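You operate a simulated robot arm through the tools that you are given. There is no shell and no other tool. Be economical: measure what you need, move in short steps, check, and stop when the job is done.

You run a simulated two-armed robot. Do the job below in one go: nothing can be reset, and whatever is moved stays where it is left.

TASK
Kit the layer board with the 10 A relay and the link block; carry it to the steel stand.
Fine: free the blue clamp before the lift; carried in both hands; nothing slides off. Set down upright: link block.

Only the result counts: the job must be done as asked and must still hold three seconds after the hand-in. Knocking over, shifting, dropping, spilling or breaking anything else fails it.

THE ROBOT
Two 7-joint arms with two-finger parallel grippers on one trunk, on a base that drives. Base frame: it is fixed to the floor where the robot stands at the start and does not move with it; the origin is under the middle of the robot, x ahead of it, y to its left, z up; the surface under the hand at the start is at about z = 800. Units: mm, degrees, N and s.
The left shoulder is at the start at [70, 134, 1226], the right one opposite. With the tool pointing down near the work surface each hand reaches from about 100 to 620 mm from the robot's upright axis, wherever it stands, measured 20 degrees to its own side. Places, roughly: blue dock clamp [500, 600, 800]; layer board with grips [500, 300, 800]; steel stand [700, 1600, 700]. Payload 1.57 kg a hand.
The tool frame of a hand sits at the grasp point between the pads (the TCP): z along the fingers, y along the line on which they close. The tips reach 30 mm beyond it. The gripper opens to 80 mm. The fingers are 17 mm wide and 12 mm thick; the gripper's body (40 by 82 mm) begins 80 mm behind the TCP.
Orientation is that of the tool frame in the base frame, as [roll, pitch, yaw] about the fixed x, y, z axes, in that order (R = Rz(yaw) Ry(pitch) Rx(roll)). With the fingers straight down and closing along the base's y, the tool's x points along the base's -x, its y along +y and its z along -z.

THE INTERFACE
- The arms move only by the tool play_rows. It takes "left_steps", "right_steps" or both (then of equal length, played together; a hand with none holds still); each is a list of rows, each a list of 7 numbers: the shift along the tool's x, y, z in units of 300 mm (1.0 is 300 mm), then the turn, a rotation vector about the tool's x, y, z in units of 180 degrees (1.0 is 180 degrees), then the opening, from 0 (shut) to 1 (fully open). In form: [[dx, dy, dz, rx, ry, rz, hand], ...]. A call has 1 to 12 rows; each row is the pose to reach, as a shift and turn from the pose commanded when the call began, along the tool's axes at that moment. A call with a number of a shift or a turn outside -1 to 1 is refused whole. Each row takes 0.2 s and may step no farther than 50 mm and 8.6 degrees from the row before; otherwise, or with a gripper value out of range, the whole call is refused. A pose out of reach is approached as far as the arm can. The call stops where the force on the tool passes 40 N (or 10 N more than at its start, if that is more) or the arm is blocked; 0.2 s more then pass. The fingers move at their own pace (about 153 mm/s each) and stop on an object; they squeeze with about 21 N. The grip force told is the motor's: it shows also when the fingers shut on nothing. Time passes only in rows, and 0.2 s behind the last, so rows that repeat a pose let the fingers close. It gives the time, the measured TCP pose, the force on the tool (base axes), the opening and the grip force at its end, in the units of the frame above (readings bear some noise), with the torque about the TCP (base axes, N m) and any sound that the robot's microphone picked up.
- Cameras (640 x 400 px; columns grow to the right, rows downward): "scene" is now at [116.7, 37.3, 1431]; the picture's right is [0.48, -0.88, 0.00], its down [-0.68, -0.38, -0.62] and it looks along [0.55, 0.30, -0.78] (base axes); focal length 257 px, centre (320, 200). "left" rides on the left gripper at [72, 7, -122] in its tool frame; the picture's right is [-0.09, 1.00, 0.00], its down [-0.84, -0.08, -0.54] and it looks along [-0.54, -0.05, 0.84] (tool axes); focal length 238 px, centre (320, 200). "right" rides on the right gripper at [72, -7, -122] in its tool frame; the picture's right is [0.09, 1.00, 0.00], its down [-0.84, 0.08, -0.54] and it looks along [-0.54, 0.05, 0.84] (tool axes); focal length 238 px, centre (320, 200). There is no depth. A picture from a camera that has moved, and an enlarged one, comes with that camera's place and axes in the base frame and with its lens.
- snapshot(camera): a new picture of that camera. It takes no simulated time.
- slide_trunk(by): slides the trunk up (or, below 0, down) by that many mm; the arms and the scene camera ride with it, the base frame stays. It gives what a move gives, with no picture.
- base_move(legs): drives the robot by 1 to 6 legs, each [ahead, left, turn to the left] in mm, mm and degrees, along the robot's own axes; the way and the turn of a leg run together, so that a leg with both is an arc; at most 1500 mm and 180 degrees a leg. The arms and the cameras ride along, it lands a little off, and it stops where it bumps. It gives what a move gives.
- pan_tilt(pan, tilt): turns the head with the scene camera to pan (to the left, within 86 degrees either way) and tilt (down, from -29 to 69), counted from straight ahead of the robot. It gives what a move gives.
- enlarge(camera, box): a new picture of the part [left, top, right, bottom] of that camera's present view, enlarged. It takes no simulated time.
- finish_job(): hands the job in; it is judged then, once.

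Work in short steps. Places have to be worked out from the pictures, the camera data and where the tool is seen: move nearer, look again, correct. Check each grasp and each placing, and mend what went wrong. You have 120 turns and 100 pictures in all, those below and enlarged ones among them. Open the grippers and draw the arms clear of the work before you hand the job in, unless the task says otherwise; then end with one line.

The tools are called after "Request:" as a command line: name --argument value ..., lists and objects as JSON in quotes. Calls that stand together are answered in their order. play_rows: Moves the arms, as the interface text tells. Its arguments: {"type":"object","properties":{"left_steps":{"type":"array"},"right_steps":{"type":"array"}},"required":[]} The other tools are called the same way: slide_trunk (by) slides the trunk up or down; base_move (legs) drives the base; pan_tilt (pan, tilt) turns the head that bears the scene camera; snapshot (camera) takes a picture; enlarge (camera, box) takes an enlarged picture of a part of a camera's view; finish_job () hands the job in.

At the start:

```text
t: 0.0
left_tool_pos: [333.2, 389.8, 1174.8]
left_orientation: [-180.0, 0.1, -180.0]
left_ft_force: [0.8, -0.3, -1.5]
left_ft_torque: [0.01, -0.01, -0.02]
left_gripper_width: 79.9
left_grasp_force: 0.1
right_tool_pos: [448.7, 35.8, 1193.8]
right_orientation: [-180.0, 0.0, -179.9]
right_ft_force: [0.1, 0.1, -0.2]
right_ft_torque: [0.0, -0.01, 0.01]
right_gripper_width: 79.9
right_grasp_force: 0.2
trunk travel left (down, up): [-800.0, 140.0]
robot x, y, heading: [0.6, -0.0, 0.2]
head pan, tilt: [29.0, 51.3]
```

scene: 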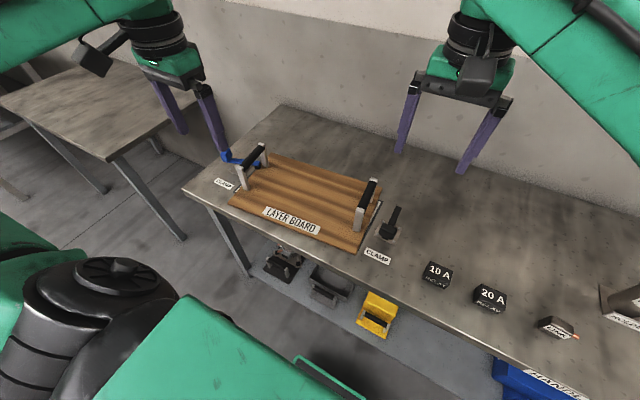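
right: 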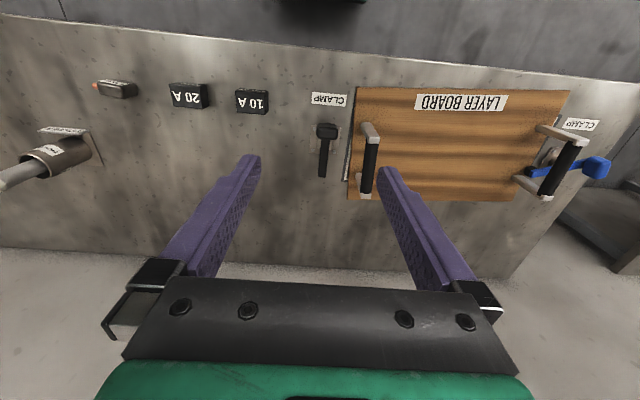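
left: 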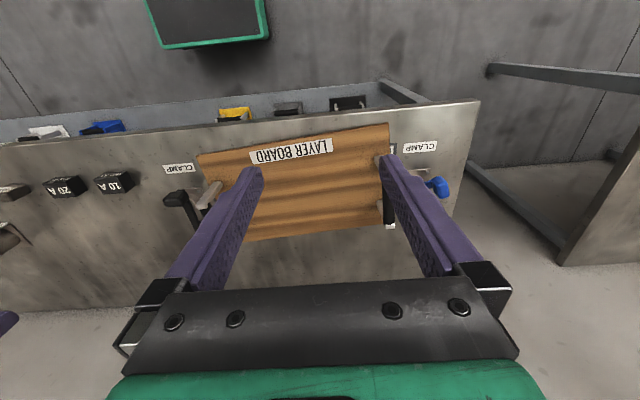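

I'll start by looking closely at the board, the clamps and the parts.

Request:
enlarge --camera "scene" --box '[170, 130, 410, 280]'

Request:
enlarge --camera "scene" --box '[400, 230, 640, 380]'

Request:
enlarge --camera "right" --box '[480, 80, 640, 220]'

```text
2.67 times, centred on (290, 205) of scene
camera zoom: at [116.7, 37.3, 1431.0], right [0.48, -0.88, 0.0], down [-0.68, -0.38, -0.62], along [0.55, 0.3, -0.78], focal length 685 px, centre (400, 187)
```

zoom: 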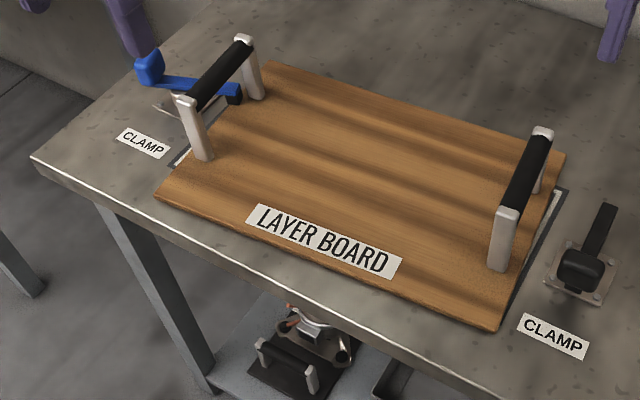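

```text
2.67 times, centred on (520, 305) of scene
camera zoom: at [116.7, 37.3, 1431.0], right [0.48, -0.88, 0.0], down [-0.68, -0.38, -0.62], along [0.55, 0.3, -0.78], focal length 685 px, centre (-213, -80)
```

zoom: 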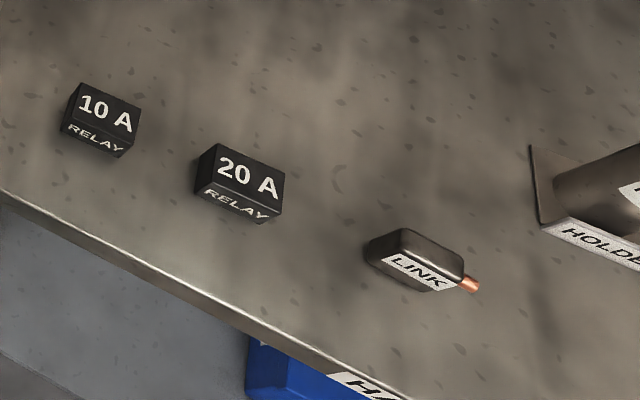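

```text
2.86 times, centred on (560, 150) of right
camera zoom: at [377.5, 27.3, 1316.3], right [-0.09, 1.0, 0.0], down [0.84, 0.08, 0.54], along [0.54, 0.05, -0.84], focal length 681 px, centre (-366, 343)
```

zoom: 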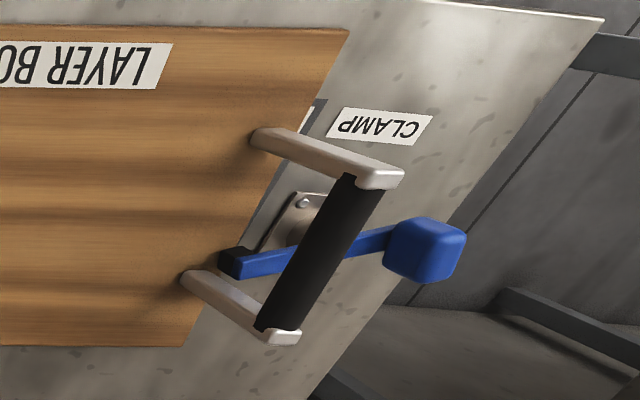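

The blue clamp's bar lies over the board edge, while the black clamp looks swung clear. The 10 A relay is near (480,-99) and the link near (485,-354). I'll drive right so that each hand can reach one part.

Request:
base_move --legs '[[0, -230, 0]]'

```text
t: 1.7
left_tool_pos: [333.1, 158.7, 1175.7]
left_orientation: [-179.9, 0.0, 179.9]
left_ft_force: [0.8, -0.5, -1.3]
left_ft_torque: [-0.01, 0.02, -0.02]
left_gripper_width: 80.0
left_grasp_force: 0.0
right_tool_pos: [448.0, -195.4, 1194.0]
right_orientation: [-179.9, -0.1, 180.0]
right_ft_force: [-0.9, 0.6, 0.5]
right_ft_torque: [-0.03, -0.03, 0.0]
right_gripper_width: 80.1
right_grasp_force: 0.1
trunk travel left (down, up): [-800.0, 140.0]
robot x, y, heading: [0.3, -229.5, 0.2]
head pan, tilt: [29.0, 51.3]
```

Both hands move above their parts, staying at z ≈ 1000 for a look.

Request:
play_rows --left_steps '[[-0.056, -0.123, 0.084, 0, 0, 0, 1], [-0.111, -0.246, 0.168, 0, 0, 0, 1], [-0.167, -0.369, 0.252, 0, 0, 0, 1], [-0.223, -0.491, 0.335, 0, 0, 0, 1], [-0.279, -0.614, 0.419, 0, 0, 0, 1], [-0.334, -0.737, 0.503, 0, 0, 0, 1], [-0.39, -0.86, 0.587, 0, 0, 0, 1]]' --right_steps '[[-0.006, -0.076, 0.092, 0, 0, 0, 1], [-0.011, -0.151, 0.185, 0, 0, 0, 1], [-0.017, -0.227, 0.277, 0, 0, 0, 1], [-0.023, -0.303, 0.37, 0, 0, 0, 1], [-0.029, -0.379, 0.462, 0, 0, 0, 1], [-0.034, -0.454, 0.555, 0, 0, 0, 1], [-0.04, -0.53, 0.647, 0, 0, 0, 1]]'

Request:
snapshot --camera "left"

Request:
snapshot --camera "right"

```text
t: 3.3
left_tool_pos: [453.1, -106.8, 997.6]
left_orientation: [179.9, 0.0, 179.9]
left_ft_force: [-0.2, 0.1, -0.1]
left_ft_torque: [0.03, 0.01, -0.03]
left_gripper_width: 80.0
left_grasp_force: 0.0
right_tool_pos: [461.0, -359.4, 999.5]
right_orientation: [179.9, -0.1, 179.9]
right_ft_force: [0.5, -0.2, 0.2]
right_ft_torque: [0.04, 0.03, 0.01]
right_gripper_width: 80.2
right_grasp_force: 0.0
trunk travel left (down, up): [-800.0, 140.0]
robot x, y, heading: [1.3, -233.7, -0.3]
head pan, tilt: [29.0, 51.3]
```

```text
93 pictures are left
camera left: at [379.9, -100.4, 1119.3], right [0.09, 1.0, 0.0], down [0.84, -0.08, 0.54], along [0.54, -0.05, -0.84], focal length 238 px, centre (320, 200)
```

left: 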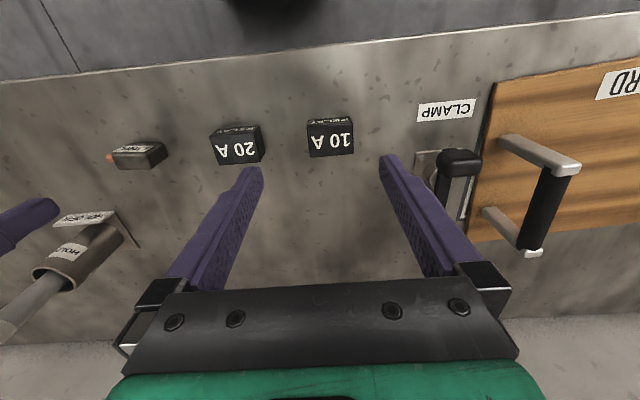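

```text
92 pictures are left
camera right: at [391.1, -365.8, 1121.4], right [-0.09, 1.0, 0.0], down [0.84, 0.07, 0.54], along [0.54, 0.05, -0.84], focal length 238 px, centre (320, 200)
```

right: 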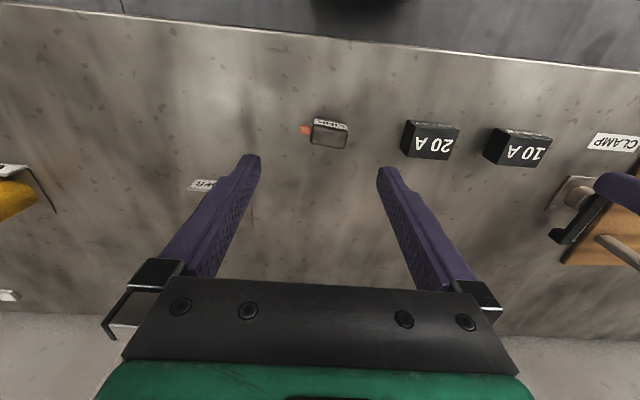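

The relay looks to be near (476,-97) and the link near (480,-345). I'll zoom in for their size and attitude.

Request:
enlarge --camera "left" --box '[280, 90, 380, 170]'

Request:
enlarge --camera "right" --box '[280, 90, 380, 170]'

Request:
enlarge --camera "left" --box '[80, 120, 180, 190]'

Request:
enlarge --camera "left" --box '[390, 80, 590, 280]'

```text
5.00 times, centred on (330, 130) of left
camera zoom: at [379.9, -100.4, 1119.3], right [0.09, 1.0, 0.0], down [0.84, -0.08, 0.54], along [0.54, -0.05, -0.84], focal length 1192 px, centre (270, 550)
```

zoom: 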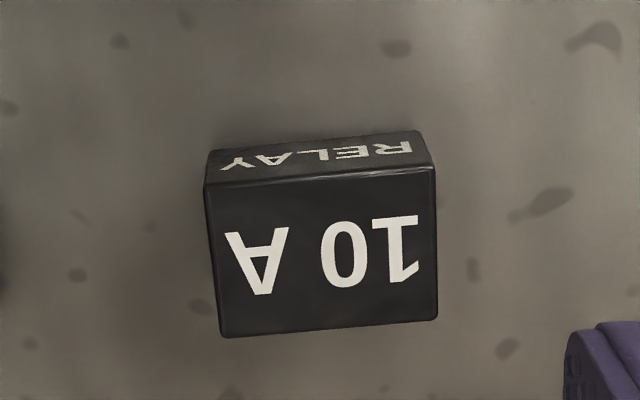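

```text
5.00 times, centred on (330, 130) of right
camera zoom: at [391.1, -365.8, 1121.4], right [-0.09, 1.0, 0.0], down [0.84, 0.07, 0.54], along [0.54, 0.05, -0.84], focal length 1192 px, centre (270, 550)
```

zoom: 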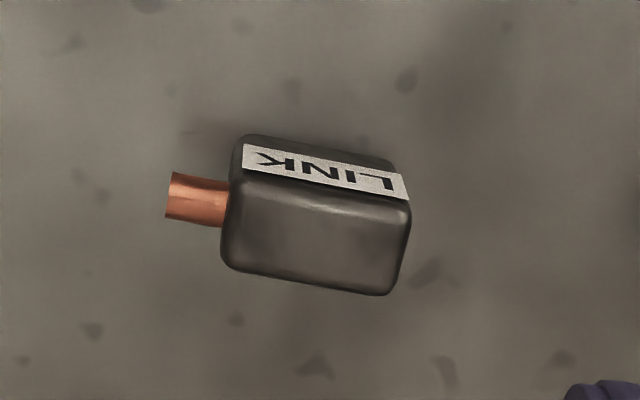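

```text
5.71 times, centred on (130, 155) of left
camera zoom: at [379.9, -100.4, 1119.3], right [0.09, 1.0, 0.0], down [0.84, -0.08, 0.54], along [0.54, -0.05, -0.84], focal length 1362 px, centre (1406, 457)
```

zoom: 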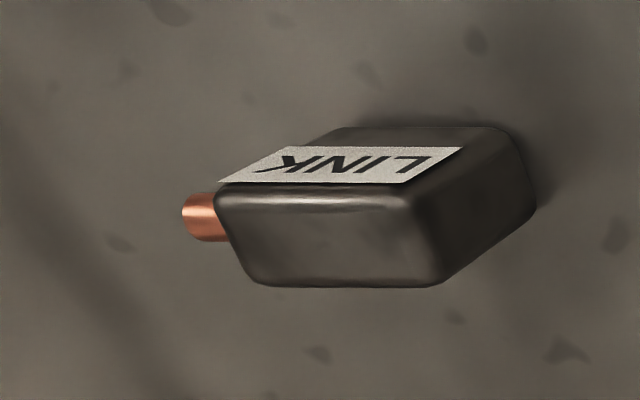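

```text
2.00 times, centred on (490, 180) of left
camera zoom: at [379.9, -100.4, 1119.3], right [0.09, 1.0, 0.0], down [0.84, -0.08, 0.54], along [0.54, -0.05, -0.84], focal length 477 px, centre (-20, 240)
```

zoom: 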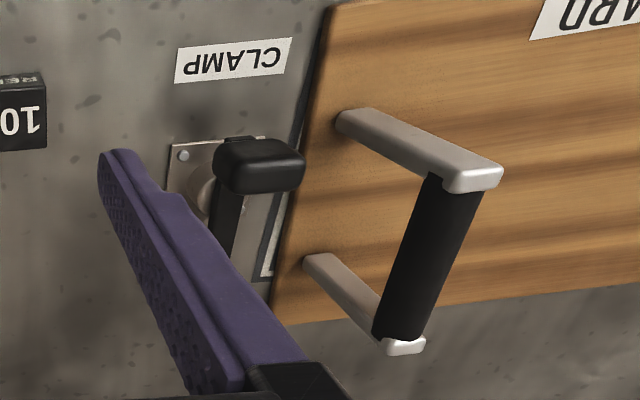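

The relay stands at x 458–494, y ≈ -97 and is about 40 tall. The link body is about 44×25, centred near (483,-346) and yawed about -4.5°, with its pin toward -y. I'll turn the right hand so it closes along x, and bring both hands down above the parts.

Request:
play_rows --left_steps '[[-0.008, 0.003, 0.039, 0, 0, 0, 1], [-0.015, 0.007, 0.078, 0, 0, 0, 1], [-0.023, 0.01, 0.118, 0, 0, 0, 1], [-0.031, 0.013, 0.157, 0, 0, 0, 1], [-0.039, 0.017, 0.196, 0, 0, 0, 1], [-0.046, 0.02, 0.235, 0, 0, 0, 1], [-0.054, 0.023, 0.274, 0, 0, 0, 1], [-0.062, 0.026, 0.314, 0, 0, 0, 1], [-0.069, 0.03, 0.353, 0, 0, 0, 1], [-0.077, 0.033, 0.392, 0, 0, 0, 1]]' --right_steps '[[-0.007, 0.004, 0.04, 0, 0, -0.0474, 1], [-0.015, 0.009, 0.08, 0, 0, -0.0948, 1], [-0.022, 0.013, 0.12, 0, 0, -0.1422, 1], [-0.029, 0.018, 0.16, 0, 0, -0.1896, 1], [-0.037, 0.022, 0.2, 0, 0, -0.237, 1], [-0.044, 0.027, 0.24, 0, 0, -0.2844, 1], [-0.051, 0.031, 0.28, 0, 0, -0.3318, 1], [-0.058, 0.036, 0.32, 0, 0, -0.3792, 1], [-0.066, 0.04, 0.36, 0, 0, -0.4266, 1], [-0.073, 0.045, 0.4, 0, 0, -0.474, 1]]'

Request:
snapshot --camera "left"

Request:
snapshot --camera "right"

```text
t: 5.5
left_tool_pos: [453.9, -75.6, 909.0]
left_orientation: [-180.0, 0.0, 179.8]
left_ft_force: [0.6, 0.0, -0.4]
left_ft_torque: [-0.03, 0.01, -0.01]
left_gripper_width: 80.0
left_grasp_force: 0.1
left hand out of reach, approached as far as the arm can: row 6, 7, 8, 9, 10
right_tool_pos: [482.8, -344.6, 879.3]
right_orientation: [179.9, 0.0, -94.6]
right_ft_force: [0.4, 0.2, -0.2]
right_ft_torque: [-0.01, 0.04, 0.02]
right_gripper_width: 80.2
right_grasp_force: 0.1
trunk travel left (down, up): [-800.0, 140.0]
robot x, y, heading: [-2.7, -230.7, -0.2]
head pan, tilt: [29.0, 51.3]
```

```text
87 pictures are left
camera left: at [381.5, -69.5, 1029.8], right [0.09, 1.0, 0.0], down [0.84, -0.08, 0.54], along [0.54, -0.05, -0.84], focal length 238 px, centre (320, 200)
```

left: 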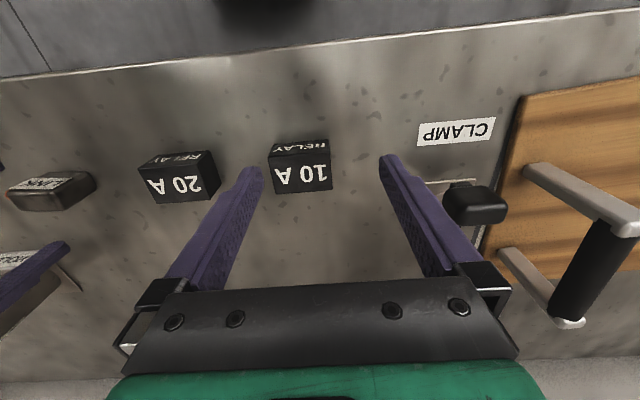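

```text
86 pictures are left
camera right: at [484.3, -416.6, 1002.0], right [-1.0, -0.01, 0.0], down [-0.01, 0.84, 0.54], along [-0.01, 0.54, -0.84], focal length 238 px, centre (320, 200)
```

right: 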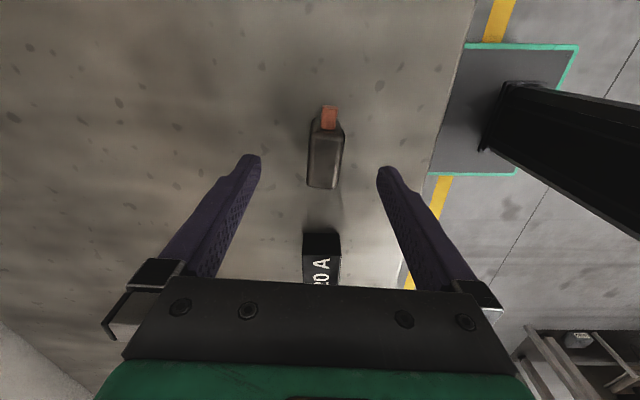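

The left arm fell short of its pose, so I'll deal with it afterwards. The right hand is centred over the link, so I'll descend to z ≈ 834 and close it.

Request:
play_rows --right_steps '[[0, 0.005, 0.08, 0, 0, 0, 1], [0, 0.005, 0.15, 0, 0, 0, 1], [0, 0.005, 0.15, 0, 0, 0, 1], [0, 0.005, 0.15, 0, 0, 0, 0.2], [0, 0.005, 0.15, 0, 0, 0, 0.2], [0, 0.005, 0.15, 0, 0, 0, 0.2]]'

```text
t: 6.9
left_tool_pos: [454.2, -76.8, 909.1]
left_orientation: [180.0, 0.1, -180.0]
left_ft_force: [-0.2, 0.2, 0.5]
left_ft_torque: [0.02, 0.0, 0.0]
left_gripper_width: 79.9
left_grasp_force: 0.2
right_tool_pos: [481.8, -344.3, 833.0]
right_orientation: [-179.9, 0.0, -94.8]
right_ft_force: [-1.2, 0.2, 0.8]
right_ft_torque: [0.01, -0.04, -0.01]
right_gripper_width: 23.9
right_grasp_force: 20.9
trunk travel left (down, up): [-800.0, 140.0]
robot x, y, heading: [-1.4, -227.8, 0.1]
head pan, tilt: [29.0, 51.3]
```

The link is gripped at 24 mm. I'll lift it 100 mm and take the left hand up a bit to try again.

Request:
play_rows --left_steps '[[0, 0, -0.05, 0, 0, 0, 1], [0, 0, -0.1, 0, 0, 0, 1], [0, 0, -0.15, 0, 0, 0, 1], [0, 0, -0.2, 0, 0, 0, 1]]' --right_steps '[[0, 0, -0.1, 0, 0, 0, 0], [0, 0, -0.2, 0, 0, 0, 0], [0, 0, -0.3, 0, 0, 0, 0], [0, 0, -0.4, 0, 0, 0, 0]]'

Request:
snapshot --camera "right"

Request:
snapshot --camera "scene"

```text
t: 7.9
left_tool_pos: [452.6, -77.0, 967.7]
left_orientation: [180.0, 0.1, 179.8]
left_ft_force: [0.5, -0.2, 1.0]
left_ft_torque: [-0.01, -0.03, 0.01]
left_gripper_width: 79.8
left_grasp_force: 0.1
right_tool_pos: [477.7, -344.4, 954.9]
right_orientation: [180.0, 0.0, -94.8]
right_ft_force: [-0.3, -0.8, 0.2]
right_ft_torque: [0.01, -0.05, -0.02]
right_gripper_width: 0.0
right_grasp_force: 21.3
trunk travel left (down, up): [-800.0, 140.0]
robot x, y, heading: [-0.4, -227.5, -0.2]
head pan, tilt: [29.0, 51.3]
```

```text
85 pictures are left
camera right: at [479.7, -416.4, 1077.0], right [-1.0, -0.01, 0.0], down [-0.01, 0.84, 0.54], along [0.0, 0.54, -0.84], focal length 238 px, centre (320, 200)
```

right: 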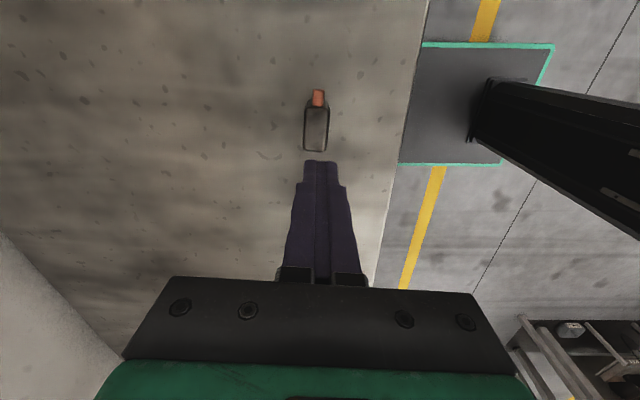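

```text
84 pictures are left
camera scene: at [115.5, -194.9, 1431.0], right [0.48, -0.88, 0.0], down [-0.68, -0.38, -0.63], along [0.55, 0.3, -0.78], focal length 257 px, centre (320, 200)
```

scene: 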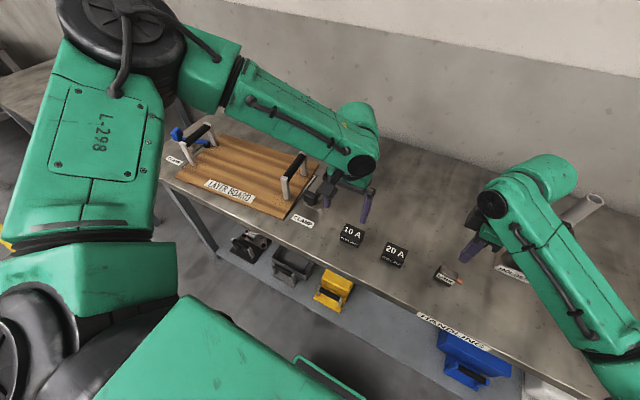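

The grip slipped off and the link is still on the table. I'll look closely at it before trying again.

Request:
enlarge --camera "right" --box '[270, 70, 370, 170]'

Request:
enlarge --camera "scene" --box '[400, 200, 520, 300]'

```text
4.00 times, centred on (320, 120) of right
camera zoom: at [479.7, -416.4, 1077.0], right [-1.0, -0.01, 0.0], down [-0.01, 0.84, 0.54], along [0.0, 0.54, -0.84], focal length 953 px, centre (320, 520)
```

zoom: 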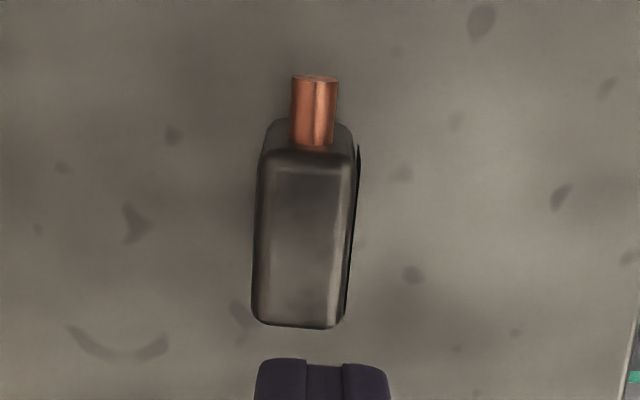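

```text
4.00 times, centred on (460, 250) of scene
camera zoom: at [115.5, -194.9, 1431.0], right [0.48, -0.88, 0.0], down [-0.68, -0.38, -0.63], along [0.55, 0.3, -0.78], focal length 1027 px, centre (-240, 0)
```

zoom: 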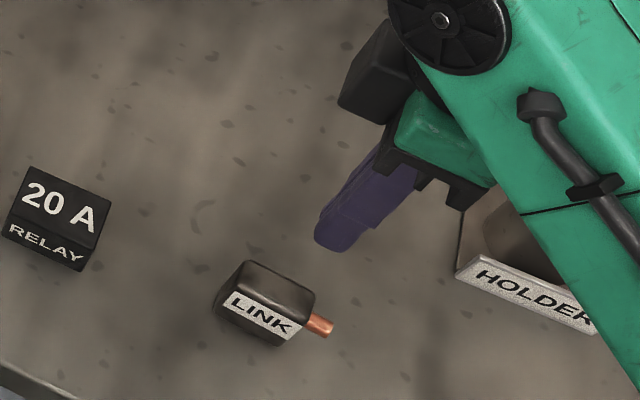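

The link is unmoved and upright, centred at (484,-345). I'll retry with a lower, fuller close, let it settle and then lift slowly.

Request:
play_rows --right_steps '[[0, 0.005, 0.1, 0, 0, 0, 1], [0, 0.012, 0.2, 0, 0, 0, 1], [0, 0.017, 0.3, 0, 0, 0, 1], [0, 0.02, 0.38, 0, 0, 0, 1], [0, 0.02, 0.414, 0, 0, 0, 1], [0, 0.02, 0.414, 0, 0, 0, 1]]'

Request:
enlarge --camera "right" --box '[220, 120, 420, 260]'

```text
t: 9.3
left_tool_pos: [453.2, -75.3, 967.1]
left_orientation: [179.9, 0.0, 179.9]
left_ft_force: [0.4, 0.0, 0.2]
left_ft_torque: [-0.02, 0.0, -0.03]
left_gripper_width: 79.9
left_grasp_force: 0.1
right_tool_pos: [472.9, -342.9, 831.0]
right_orientation: [-180.0, 0.0, -94.8]
right_ft_force: [0.6, -0.9, 9.4]
right_ft_torque: [0.0, 0.41, -0.01]
right_gripper_width: 79.2
right_grasp_force: 0.1
trunk travel left (down, up): [-800.0, 140.0]
robot x, y, heading: [0.2, -234.5, -0.2]
head pan, tilt: [29.0, 51.3]
```

```text
2.86 times, centred on (320, 190) of right
camera zoom: at [474.3, -415.4, 952.6], right [-1.0, -0.01, 0.0], down [-0.01, 0.84, 0.54], along [0.0, 0.54, -0.84], focal length 681 px, centre (320, 229)
```

zoom: 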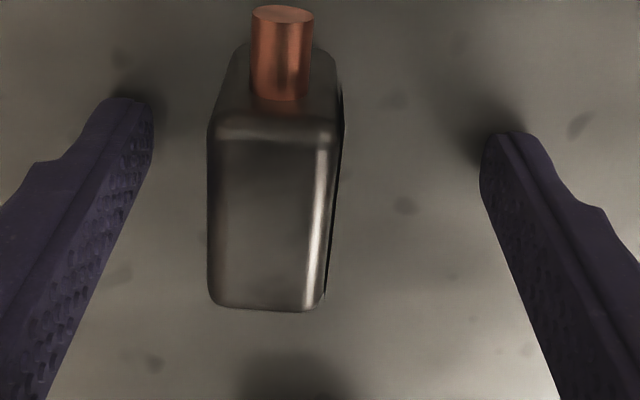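

A tip is lightly touching the table, and I moved x the wrong way. I'll correct x by +11, rise 2 mm and close.

Request:
play_rows --right_steps '[[0, -0.037, -0.008, 0, 0, 0, 1], [0, -0.037, -0.008, 0, 0, 0, 1], [0, -0.037, -0.008, 0, 0, 0, 0.5], [0, -0.037, -0.008, 0, 0, 0, 0], [0, -0.037, -0.008, 0, 0, 0, 0], [0, -0.037, -0.008, 0, 0, 0, 0], [0, -0.037, -0.008, 0, 0, 0, 0]]'

Request:
enlarge --camera "right" --box '[220, 120, 420, 260]'

```text
t: 10.9
left_tool_pos: [453.3, -76.2, 967.9]
left_orientation: [180.0, 0.0, 179.8]
left_ft_force: [0.4, -0.2, -0.6]
left_ft_torque: [-0.01, 0.0, 0.02]
left_gripper_width: 80.2
left_grasp_force: 0.0
right_tool_pos: [484.8, -343.0, 832.0]
right_orientation: [-179.9, -0.1, -94.8]
right_ft_force: [-1.2, 0.4, 1.3]
right_ft_torque: [0.08, 0.04, 0.0]
right_gripper_width: 24.0
right_grasp_force: 21.5
trunk travel left (down, up): [-800.0, 140.0]
robot x, y, heading: [1.5, -229.2, -0.2]
head pan, tilt: [29.0, 51.3]
```

```text
2.86 times, centred on (320, 190) of right
camera zoom: at [486.0, -415.7, 955.0], right [-1.0, -0.01, 0.0], down [-0.01, 0.84, 0.54], along [0.0, 0.54, -0.84], focal length 681 px, centre (320, 229)
```

zoom: 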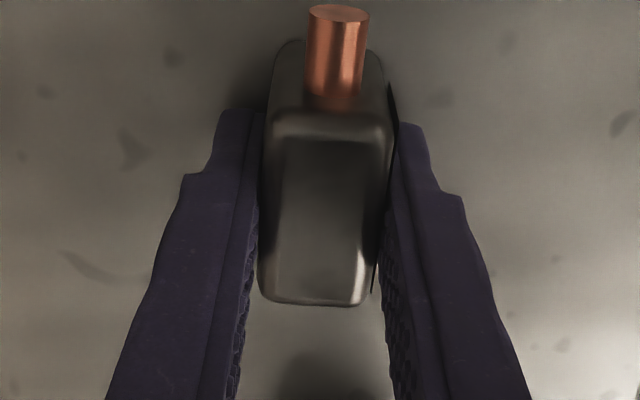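

The fingers straddle the body properly. I'll lift slowly by 48 mm and check.

Request:
play_rows --right_steps '[[0, 0, -0.01, 0, 0, 0, 0], [0, 0, -0.025, 0, 0, 0, 0], [0, 0, -0.045, 0, 0, 0, 0], [0, 0, -0.07, 0, 0, 0, 0], [0, 0, -0.1, 0, 0, 0, 0], [0, 0, -0.13, 0, 0, 0, 0], [0, 0, -0.16, 0, 0, 0, 0]]'

Request:
snapshot --camera "right"

```text
t: 12.5
left_tool_pos: [455.0, -76.8, 966.3]
left_orientation: [-180.0, 0.2, 179.9]
left_ft_force: [-0.1, -0.1, -0.1]
left_ft_torque: [0.0, -0.02, -0.01]
left_gripper_width: 79.8
left_grasp_force: 0.0
right_tool_pos: [486.5, -344.5, 879.7]
right_orientation: [180.0, 0.0, -94.8]
right_ft_force: [-0.4, 0.1, -3.5]
right_ft_torque: [0.03, 0.04, 0.03]
right_gripper_width: 23.9
right_grasp_force: 20.7
trunk travel left (down, up): [-800.0, 140.0]
robot x, y, heading: [-0.0, -233.0, 0.2]
head pan, tilt: [29.0, 51.3]
```

```text
79 pictures are left
camera right: at [487.4, -417.1, 1002.7], right [-1.0, -0.01, 0.0], down [-0.01, 0.84, 0.54], along [-0.01, 0.54, -0.84], focal length 238 px, centre (320, 200)
```

right: 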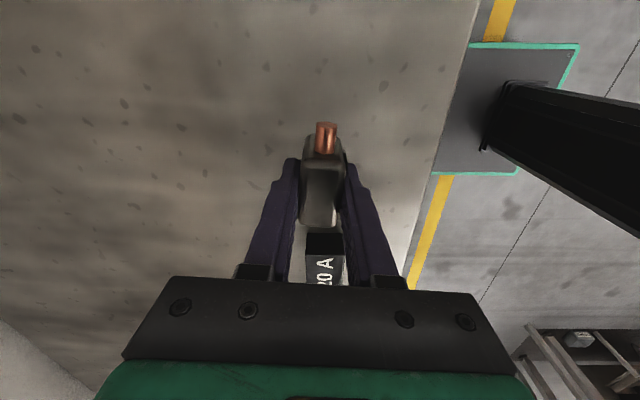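

The link is held (about 3.5 N). I'll raise it gently another 60 mm and try moving the left hand over the relay at the same time.

Request:
play_rows --left_steps '[[-0.01, -0.01, 0, 0, 0, 0, 1], [-0.02, -0.02, 0, 0, 0, 0, 1], [-0.03, -0.03, 0.0, 0, 0, 0, 1], [-0.04, -0.04, 0.03, 0, 0, 0, 1], [-0.05, -0.05, 0.08, 0, 0, 0, 1], [-0.06, -0.06, 0.13, 0, 0, 0, 1], [-0.07, -0.068, 0.18, 0, 0, 0, 1], [-0.07, -0.068, 0.22, 0, 0, 0, 1], [-0.07, -0.068, 0.26, 0, 0, 0, 1]]' --right_steps '[[0, 0, -0.01, 0, 0, 0, 0], [0, 0, -0.03, 0, 0, 0, 0], [0, 0, -0.06, 0, 0, 0, 0], [0, 0, -0.09, 0, 0, 0, 0], [0, 0, -0.12, 0, 0, 0, 0], [0, 0, -0.15, 0, 0, 0, 0], [0, 0, -0.18, 0, 0, 0, 0], [0, 0, -0.2, 0, 0, 0, 0], [0, 0, -0.2, 0, 0, 0, 0]]'

```text
t: 14.5
left_tool_pos: [454.7, -75.9, 909.7]
left_orientation: [179.9, -0.1, 179.9]
left_ft_force: [0.1, 0.1, -0.3]
left_ft_torque: [0.01, 0.01, 0.0]
left_gripper_width: 80.0
left_grasp_force: 0.1
left hand out of reach, approached as far as the arm can: row 6, 7, 8, 9
right_tool_pos: [485.8, -345.9, 942.5]
right_orientation: [-179.9, 0.1, -94.8]
right_ft_force: [-0.5, 0.8, -3.1]
right_ft_torque: [0.03, 0.03, 0.0]
right_gripper_width: 23.9
right_grasp_force: 20.7
trunk travel left (down, up): [-800.0, 140.0]
robot x, y, heading: [0.2, -229.4, -0.0]
head pan, tilt: [29.0, 51.3]
```

Same limit again. The left arm seems to want the target further out to its side. I'll shift the right hand inward by 60 mm and raise the left a little, then drive the base 80 mm right.

Request:
play_rows --left_steps '[[0, 0, -0.02, 0, 0, 0, 1], [0, 0, -0.06, 0, 0, 0, 1], [0, 0, -0.1, 0, 0, 0, 1], [0, 0, -0.14, 0, 0, 0, 1], [0, 0, -0.17, 0, 0, 0, 1], [0, 0, -0.2, 0, 0, 0, 1], [0, 0, -0.2, 0, 0, 0, 1]]' --right_steps '[[-0.01, 0, 0, 0, 0, 0, 0], [-0.04, 0, 0, 0, 0, 0, 0], [-0.08, 0, 0, 0, 0, 0, 0], [-0.12, 0, 0, 0, 0, 0, 0], [-0.16, 0, 0, 0, 0, 0, 0], [-0.19, 0, 0, 0, 0, 0, 0], [-0.2, 0, 0, 0, 0, 0, 0]]'

Request:
base_move --legs '[[0, -80, 0]]'

```text
t: 16.1
left_tool_pos: [452.8, -77.3, 970.2]
left_orientation: [180.0, -0.1, 179.8]
left_ft_force: [-0.3, -0.8, 0.4]
left_ft_torque: [0.0, 0.03, 0.01]
left_gripper_width: 80.2
left_grasp_force: 0.0
right_tool_pos: [489.6, -284.8, 940.0]
right_orientation: [180.0, 0.0, -94.9]
right_ft_force: [0.0, -0.6, -3.1]
right_ft_torque: [0.03, 0.0, -0.02]
right_gripper_width: 23.8
right_grasp_force: 20.9
trunk travel left (down, up): [-800.0, 140.0]
robot x, y, heading: [-0.4, -231.0, -0.3]
head pan, tilt: [29.0, 51.3]
```

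```text
t: 17.2
left_tool_pos: [453.6, -155.2, 970.4]
left_orientation: [-179.9, 0.0, 180.0]
left_ft_force: [-0.9, 0.4, 0.6]
left_ft_torque: [-0.01, -0.03, -0.04]
left_gripper_width: 80.0
left_grasp_force: 0.0
right_tool_pos: [490.2, -362.0, 940.8]
right_orientation: [-179.9, 0.0, -94.6]
right_ft_force: [0.0, -0.1, -3.2]
right_ft_torque: [0.0, 0.02, 0.02]
right_gripper_width: 24.0
right_grasp_force: 20.9
trunk travel left (down, up): [-800.0, 140.0]
robot x, y, heading: [-5.5, -314.9, -0.0]
head pan, tilt: [29.0, 51.3]
```

Now I'll move the left hand over the relay at (476,-97,900).

Request:
play_rows --left_steps '[[-0.015, 0.039, 0, 0, 0, 0, 1], [-0.03, 0.078, 0.03, 0, 0, 0, 1], [-0.045, 0.116, 0.08, 0, 0, 0, 1], [-0.06, 0.155, 0.13, 0, 0, 0, 1], [-0.075, 0.194, 0.18, 0, 0, 0, 1], [-0.075, 0.194, 0.235, 0, 0, 0, 1], [-0.075, 0.194, 0.235, 0, 0, 0, 1]]'

Request:
snapshot --camera "left"

```text
t: 18.8
left_tool_pos: [474.8, -99.4, 899.4]
left_orientation: [-180.0, 0.1, -180.0]
left_ft_force: [-0.1, 0.7, -0.3]
left_ft_torque: [0.02, -0.02, 0.0]
left_gripper_width: 80.1
left_grasp_force: 0.0
right_tool_pos: [488.2, -364.1, 940.0]
right_orientation: [-179.9, 0.0, -94.5]
right_ft_force: [-0.5, 0.8, -3.2]
right_ft_torque: [0.02, 0.0, -0.04]
right_gripper_width: 23.6
right_grasp_force: 21.3
trunk travel left (down, up): [-800.0, 140.0]
robot x, y, heading: [0.4, -317.4, 0.0]
head pan, tilt: [29.0, 51.3]
```

```text
78 pictures are left
camera left: at [402.0, -93.1, 1021.4], right [0.09, 1.0, 0.0], down [0.84, -0.08, 0.54], along [0.54, -0.05, -0.84], focal length 238 px, centre (320, 200)
```

left: 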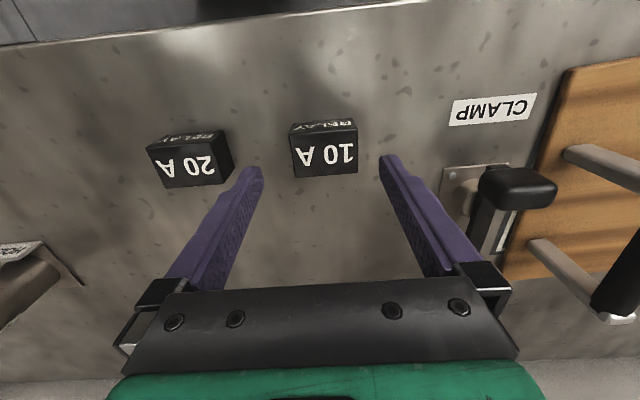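

The relay centre is near (477.5,-95). I'll nudge the hand over, descend to z ≈ 838 and close.

Request:
play_rows --left_steps '[[-0.008, 0.014, 0.06, 0, 0, 0, 1], [-0.008, 0.014, 0.12, 0, 0, 0, 1], [-0.008, 0.014, 0.17, 0, 0, 0, 1], [-0.008, 0.014, 0.205, 0, 0, 0, 1], [-0.008, 0.014, 0.205, 0, 0, 0, 1], [-0.008, 0.014, 0.205, 0, 0, 0, 0.6], [-0.008, 0.014, 0.205, 0, 0, 0, 0], [-0.008, 0.014, 0.205, 0, 0, 0, 0], [-0.008, 0.014, 0.205, 0, 0, 0, 0]]'

Request:
snapshot --camera "left"

```text
t: 20.8
left_tool_pos: [456.3, -83.7, 865.9]
left_orientation: [179.9, 0.2, 180.0]
left_ft_force: [-2.1, -0.9, 9.1]
left_ft_torque: [-0.02, 0.01, 0.01]
left_gripper_width: 0.0
left_grasp_force: 20.9
left hand out of reach, approached as far as the arm can: row 1, 2, 3, 4, 5, 6, 7, 8, 9
right_tool_pos: [488.0, -364.5, 941.6]
right_orientation: [-179.9, 0.1, -94.6]
right_ft_force: [0.6, 0.9, -2.9]
right_ft_torque: [0.01, 0.04, -0.03]
right_gripper_width: 24.0
right_grasp_force: 20.9
trunk travel left (down, up): [-800.0, 140.0]
robot x, y, heading: [-0.0, -315.7, -0.4]
head pan, tilt: [29.0, 51.3]
```

```text
77 pictures are left
camera left: at [383.5, -77.1, 985.4], right [0.09, 1.0, 0.0], down [0.84, -0.08, 0.54], along [0.54, -0.05, -0.84], focal length 238 px, centre (320, 200)
```

left: 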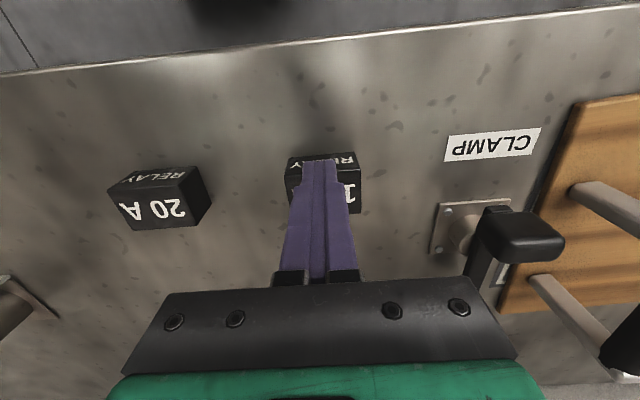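

The left arm still can't get low enough, and the shut fingers touched the relay's top. I'll lift straight off, raise the right hand with its link, then lower the trunk to gain reach.

Request:
play_rows --left_steps '[[0, 0, -0.05, 0, 0, 0, 0], [0, 0, -0.1, 0, 0, 0, 0], [0, 0, -0.15, 0, 0, 0, 1], [0, 0, -0.2, 0, 0, 0, 1], [0, 0, -0.25, 0, 0, 0, 1], [0, 0, -0.3, 0, 0, 0, 1], [0, 0, -0.34, 0, 0, 0, 1], [0, 0, -0.37, 0, 0, 0, 1], [0, 0, -0.4, 0, 0, 0, 1], [0, 0, -0.43, 0, 0, 0, 1], [0, 0, -0.46, 0, 0, 0, 1], [0, 0, -0.48, 0, 0, 0, 1]]' --right_steps '[[0, 0, -0.01, 0, 0, 0, 0], [0, 0, -0.03, 0, 0, 0, 0], [0, 0, -0.06, 0, 0, 0, 0], [0, 0, -0.1, 0, 0, 0, 0], [0, 0, -0.14, 0, 0, 0, 0], [0, 0, -0.18, 0, 0, 0, 0], [0, 0, -0.22, 0, 0, 0, 0], [0, 0, -0.26, 0, 0, 0, 0], [0, 0, -0.3, 0, 0, 0, 0], [0, 0, -0.34, 0, 0, 0, 0], [0, 0, -0.37, 0, 0, 0, 0], [0, 0, -0.38, 0, 0, 0, 0]]'

Request:
slide_trunk --by -110

Request:
snapshot --camera "scene"

Request:
snapshot --camera "left"

```text
t: 23.4
left_tool_pos: [457.5, -83.0, 1006.6]
left_orientation: [179.9, -0.1, 180.0]
left_ft_force: [-0.5, 0.1, 0.0]
left_ft_torque: [0.03, 0.01, 0.01]
left_gripper_width: 79.8
left_grasp_force: 0.1
right_tool_pos: [489.3, -366.2, 1055.4]
right_orientation: [-180.0, 0.0, -94.5]
right_ft_force: [-1.0, 0.6, -3.2]
right_ft_torque: [0.02, -0.02, 0.02]
right_gripper_width: 24.1
right_grasp_force: 20.9
trunk travel left (down, up): [-800.0, 140.0]
robot x, y, heading: [2.0, -313.4, 0.0]
head pan, tilt: [29.0, 51.3]
```

```text
t: 24.8
left_tool_pos: [458.5, -82.5, 896.3]
left_orientation: [-179.9, 0.1, 180.0]
left_ft_force: [0.2, -0.1, 0.0]
left_ft_torque: [-0.03, 0.02, -0.02]
left_gripper_width: 79.7
left_grasp_force: 0.0
right_tool_pos: [489.1, -363.7, 945.6]
right_orientation: [180.0, 0.0, -94.5]
right_ft_force: [0.4, -1.3, -3.7]
right_ft_torque: [0.0, 0.0, -0.03]
right_gripper_width: 23.9
right_grasp_force: 21.2
trunk travel left (down, up): [-690.0, 250.0]
robot x, y, heading: [-2.4, -309.8, -0.2]
head pan, tilt: [29.0, 51.3]
```

```text
76 pictures are left
camera scene: at [116.6, -276.0, 1321.0], right [0.48, -0.88, 0.0], down [-0.68, -0.38, -0.62], along [0.55, 0.3, -0.78], focal length 257 px, centre (320, 200)
```

scene: 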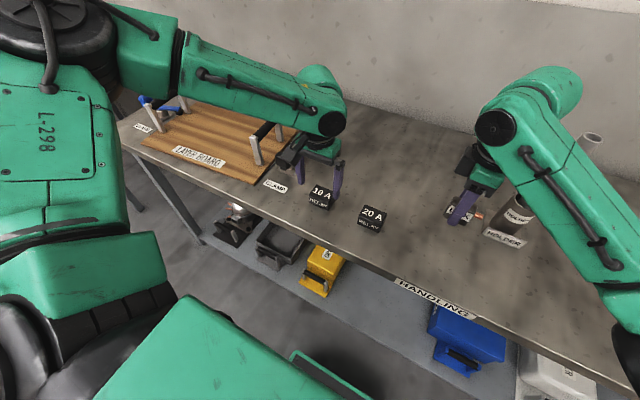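

```text
75 pictures are left
camera left: at [385.2, -76.6, 1018.4], right [0.09, 1.0, 0.0], down [0.84, -0.08, 0.54], along [0.54, -0.05, -0.84], focal length 238 px, centre (320, 200)
```

left: 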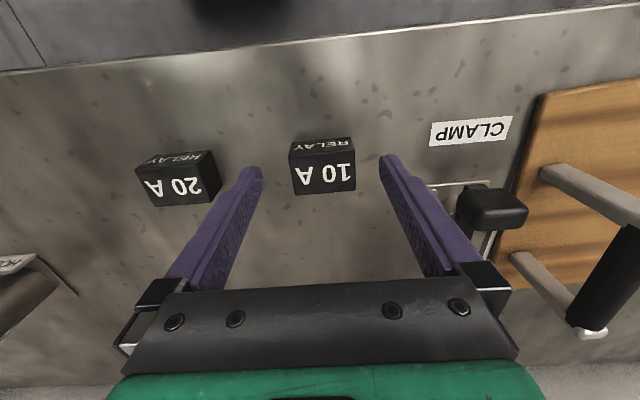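

The relay got nudged to about (478,-83) but is upright. I'll try again with the trunk lower and keep the hand open until I've confirmed the pose.

Request:
play_rows --left_steps '[[-0.03, 0, 0, 0, 0, 0, 1], [-0.065, 0, 0.03, 0, 0, 0, 1], [-0.065, 0, 0.06, 0, 0, 0, 1], [-0.065, 0, 0.06, 0, 0, 0, 1]]'

```text
t: 25.8
left_tool_pos: [476.8, -83.7, 878.4]
left_orientation: [179.9, -0.1, -180.0]
left_ft_force: [0.4, -0.1, -0.4]
left_ft_torque: [0.03, -0.01, 0.0]
left_gripper_width: 80.0
left_grasp_force: 0.0
right_tool_pos: [489.9, -365.0, 945.5]
right_orientation: [179.9, 0.0, -94.7]
right_ft_force: [-0.4, 0.5, -2.7]
right_ft_torque: [0.02, -0.03, 0.02]
right_gripper_width: 24.0
right_grasp_force: 21.4
trunk travel left (down, up): [-690.0, 250.0]
robot x, y, heading: [-0.5, -314.1, -0.1]
head pan, tilt: [29.0, 51.3]
```

It reaches now. Continue down to z ≈ 838.

Request:
play_rows --left_steps '[[0, 0, 0.06, 0, 0, 0, 1], [0, 0, 0.11, 0, 0, 0, 1], [0, 0, 0.135, 0, 0, 0, 1], [0, 0, 0.135, 0, 0, 0, 1]]'

Request:
snapshot --camera "left"

```text
t: 26.8
left_tool_pos: [477.9, -83.4, 836.6]
left_orientation: [-180.0, 0.0, -180.0]
left_ft_force: [-0.1, -0.8, -0.1]
left_ft_torque: [0.01, -0.02, 0.01]
left_gripper_width: 79.8
left_grasp_force: 0.1
right_tool_pos: [489.5, -365.5, 944.9]
right_orientation: [179.9, -0.1, -94.6]
right_ft_force: [-0.1, 0.7, -3.3]
right_ft_torque: [0.05, -0.02, -0.03]
right_gripper_width: 24.1
right_grasp_force: 20.9
trunk travel left (down, up): [-690.0, 250.0]
robot x, y, heading: [-0.5, -312.9, 0.2]
head pan, tilt: [29.0, 51.3]
```

```text
74 pictures are left
camera left: at [405.4, -76.8, 958.6], right [0.09, 1.0, 0.0], down [0.84, -0.08, 0.54], along [0.54, -0.05, -0.84], focal length 238 px, centre (320, 200)
```

left: 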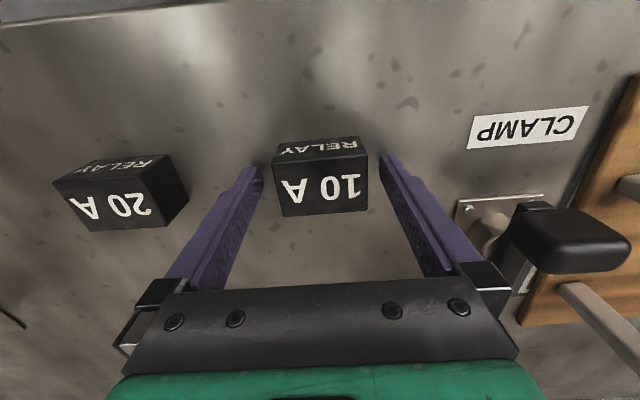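

The relay sits between the fingers. I'll go down 2 mm, close, and lift slowly.

Request:
play_rows --left_steps '[[0, 0, 0.008, 0, 0, 0, 0.7], [0, 0, 0.008, 0, 0, 0, 0], [0, 0, 0.008, 0, 0, 0, 0], [0, 0, 0.008, 0, 0, 0, 0], [0, 0, -0.005, 0, 0, 0, 0], [0, 0, -0.02, 0, 0, 0, 0], [0, 0, -0.04, 0, 0, 0, 0], [0, 0, -0.07, 0, 0, 0, 0], [0, 0, -0.1, 0, 0, 0, 0], [0, 0, -0.13, 0, 0, 0, 0], [0, 0, -0.16, 0, 0, 0, 0], [0, 0, -0.18, 0, 0, 0, 0]]'

Request:
snapshot --camera "left"

```text
t: 29.4
left_tool_pos: [478.4, -83.3, 892.0]
left_orientation: [-179.9, -0.1, -180.0]
left_ft_force: [-0.1, 0.0, -1.2]
left_ft_torque: [-0.01, 0.04, -0.02]
left_gripper_width: 55.2
left_grasp_force: 21.5
right_tool_pos: [488.3, -364.8, 945.2]
right_orientation: [-179.9, 0.1, -94.6]
right_ft_force: [-0.1, -0.4, -2.5]
right_ft_torque: [0.01, 0.04, -0.02]
right_gripper_width: 24.0
right_grasp_force: 21.1
trunk travel left (down, up): [-690.0, 250.0]
robot x, y, heading: [1.0, -313.9, -0.0]
head pan, tilt: [29.0, 51.3]
```

```text
73 pictures are left
camera left: at [405.2, -76.8, 1013.0], right [0.09, 1.0, 0.0], down [0.84, -0.08, 0.54], along [0.54, -0.05, -0.84], focal length 238 px, centre (320, 200)
```

left: 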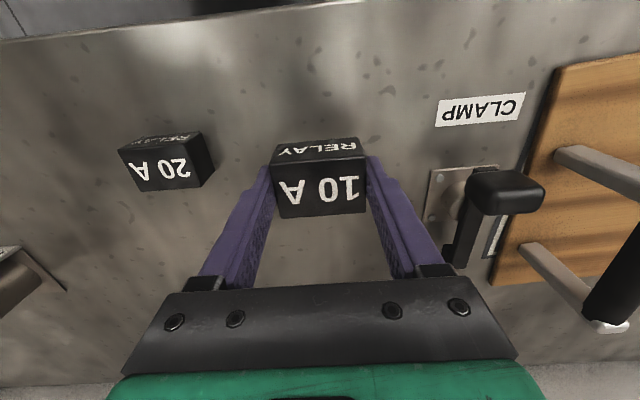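

The relay is held (about 1.2 N). I'll raise the trunk 110 mm so both parts clear the grips, then drive left so the relay comes over the board.

Request:
slide_trunk --by 110

Request:
base_move --legs '[[0, 485, 0]]'

Request:
snapshot --camera "scene"

Request:
snapshot --camera "left"

```text
t: 30.9
left_tool_pos: [477.8, -83.3, 1000.7]
left_orientation: [180.0, 0.0, 180.0]
left_ft_force: [-0.7, -0.8, -1.0]
left_ft_torque: [-0.02, 0.03, 0.01]
left_gripper_width: 55.2
left_grasp_force: 21.4
right_tool_pos: [490.1, -364.7, 1055.4]
right_orientation: [179.9, -0.1, -94.6]
right_ft_force: [-0.3, 0.3, -3.7]
right_ft_torque: [0.02, -0.01, -0.03]
right_gripper_width: 23.9
right_grasp_force: 20.5
trunk travel left (down, up): [-800.0, 140.0]
robot x, y, heading: [1.4, -313.8, 0.2]
head pan, tilt: [29.0, 51.3]
```

```text
t: 33.7
left_tool_pos: [476.5, 402.2, 1001.1]
left_orientation: [179.9, -0.1, -179.9]
left_ft_force: [0.4, 0.6, 0.4]
left_ft_torque: [0.0, 0.01, 0.01]
left_gripper_width: 55.1
left_grasp_force: 21.0
right_tool_pos: [488.6, 119.9, 1054.8]
right_orientation: [180.0, 0.1, -94.5]
right_ft_force: [0.3, -0.4, -3.5]
right_ft_torque: [0.01, -0.01, 0.02]
right_gripper_width: 23.8
right_grasp_force: 21.4
trunk travel left (down, up): [-800.0, 140.0]
robot x, y, heading: [-0.7, 171.0, 0.1]
head pan, tilt: [29.0, 51.3]
```

```text
72 pictures are left
camera scene: at [116.3, 207.8, 1430.9], right [0.49, -0.87, 0.0], down [-0.68, -0.38, -0.62], along [0.55, 0.3, -0.78], focal length 257 px, centre (320, 200)
```

scene: 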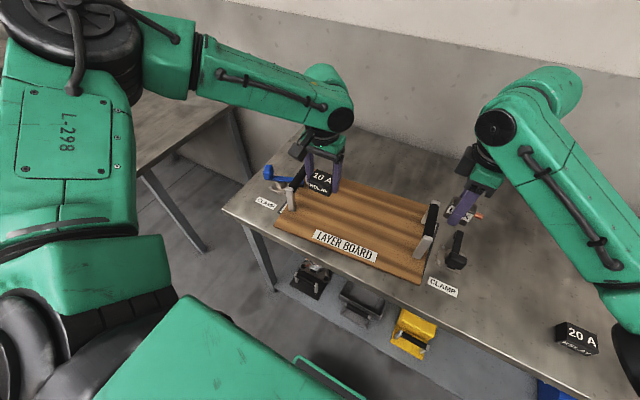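

```text
71 pictures are left
camera left: at [404.1, 408.0, 1123.0], right [0.09, 1.0, 0.0], down [0.84, -0.08, 0.54], along [0.54, -0.05, -0.84], focal length 238 px, centre (320, 200)
```

left: 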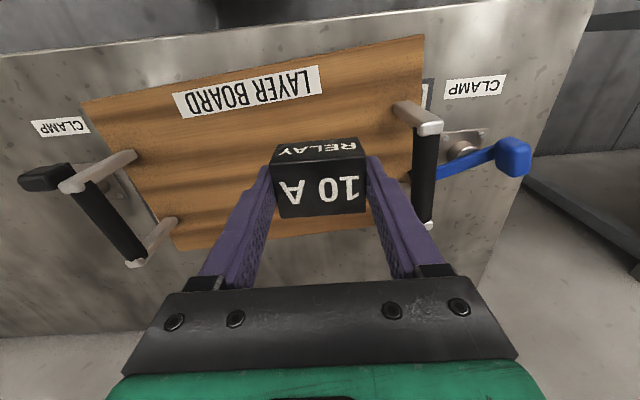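

The board is at x≈417–670, y≈120–520, with the grips at y≈140 and y≈506 and their tops near z 910. I'll bring the relay to (530,385) while the right hand rises 75 mm, then lower the trunk.

Request:
play_rows --left_steps '[[-0.01, -0.003, 0, 0, 0, 0, 0], [-0.03, -0.01, 0, 0, 0, 0, 0], [-0.06, -0.02, 0, 0, 0, 0, 0], [-0.09, -0.03, 0, 0, 0, 0, 0], [-0.12, -0.04, 0, 0, 0, 0, 0], [-0.15, -0.05, 0, 0, 0, 0, 0], [-0.17, -0.055, 0, 0, 0, 0, 0], [-0.178, -0.057, 0, 0, 0, 0, 0], [-0.178, -0.057, 0, 0, 0, 0, 0]]' --right_steps '[[0, 0, -0.01, 0, 0, 0, 0], [0, 0, -0.03, 0, 0, 0, 0], [0, 0, -0.06, 0, 0, 0, 0], [0, 0, -0.1, 0, 0, 0, 0], [0, 0, -0.14, 0, 0, 0, 0], [0, 0, -0.18, 0, 0, 0, 0], [0, 0, -0.22, 0, 0, 0, 0], [0, 0, -0.24, 0, 0, 0, 0], [0, 0, -0.25, 0, 0, 0, 0]]'

Request:
slide_trunk --by -110

Request:
snapshot --camera "left"

```text
t: 35.7
left_tool_pos: [530.1, 385.4, 1001.5]
left_orientation: [180.0, -0.1, -179.9]
left_ft_force: [0.1, 0.6, 0.1]
left_ft_torque: [0.02, 0.02, -0.01]
left_gripper_width: 55.2
left_grasp_force: 20.8
right_tool_pos: [488.4, 122.2, 1128.8]
right_orientation: [179.8, 0.0, -94.5]
right_ft_force: [-0.2, -0.5, -2.6]
right_ft_torque: [0.01, 0.02, -0.01]
right_gripper_width: 24.1
right_grasp_force: 20.7
trunk travel left (down, up): [-800.0, 140.0]
robot x, y, heading: [-0.4, 168.6, 0.0]
head pan, tilt: [29.0, 51.3]
```

```text
t: 37.1
left_tool_pos: [529.7, 385.2, 892.6]
left_orientation: [180.0, 0.0, -179.9]
left_ft_force: [0.0, 0.0, -1.2]
left_ft_torque: [0.0, -0.04, 0.03]
left_gripper_width: 55.4
left_grasp_force: 20.8
right_tool_pos: [489.1, 120.4, 1019.5]
right_orientation: [180.0, 0.0, -94.5]
right_ft_force: [-0.3, 0.2, -3.3]
right_ft_torque: [-0.01, -0.01, -0.01]
right_gripper_width: 23.7
right_grasp_force: 21.0
trunk travel left (down, up): [-690.0, 250.0]
robot x, y, heading: [-2.0, 170.0, 0.0]
head pan, tilt: [29.0, 51.3]
```

```text
70 pictures are left
camera left: at [456.7, 391.6, 1013.5], right [0.09, 1.0, 0.0], down [0.84, -0.08, 0.54], along [0.54, -0.05, -0.84], focal length 238 px, centre (320, 200)
```

left: 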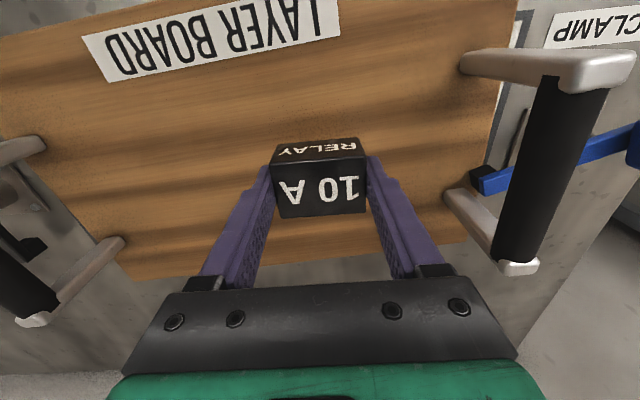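

The relay is over the board, clear of the left grip. I'll descend to just above contact.

Request:
play_rows --left_steps '[[0, 0, 0.02, 0, 0, 0, 0], [0, 0, 0.05, 0, 0, 0, 0], [0, 0, 0.08, 0, 0, 0, 0], [0, 0, 0.1, 0, 0, 0, 0], [0, 0, 0.115, 0, 0, 0, 0], [0, 0, 0.122, 0, 0, 0, 0], [0, 0, 0.122, 0, 0, 0, 0]]'

```text
t: 38.7
left_tool_pos: [528.6, 386.4, 855.2]
left_orientation: [-179.9, 0.2, -179.9]
left_ft_force: [0.3, 0.0, 0.1]
left_ft_torque: [-0.02, 0.02, -0.02]
left_gripper_width: 55.4
left_grasp_force: 21.2
right_tool_pos: [487.9, 120.9, 1019.0]
right_orientation: [-180.0, 0.0, -94.5]
right_ft_force: [0.4, 0.3, -3.6]
right_ft_torque: [0.01, 0.03, -0.01]
right_gripper_width: 24.2
right_grasp_force: 21.0
trunk travel left (down, up): [-690.0, 250.0]
robot x, y, heading: [-1.6, 173.5, 0.2]
head pan, tilt: [29.0, 51.3]
```

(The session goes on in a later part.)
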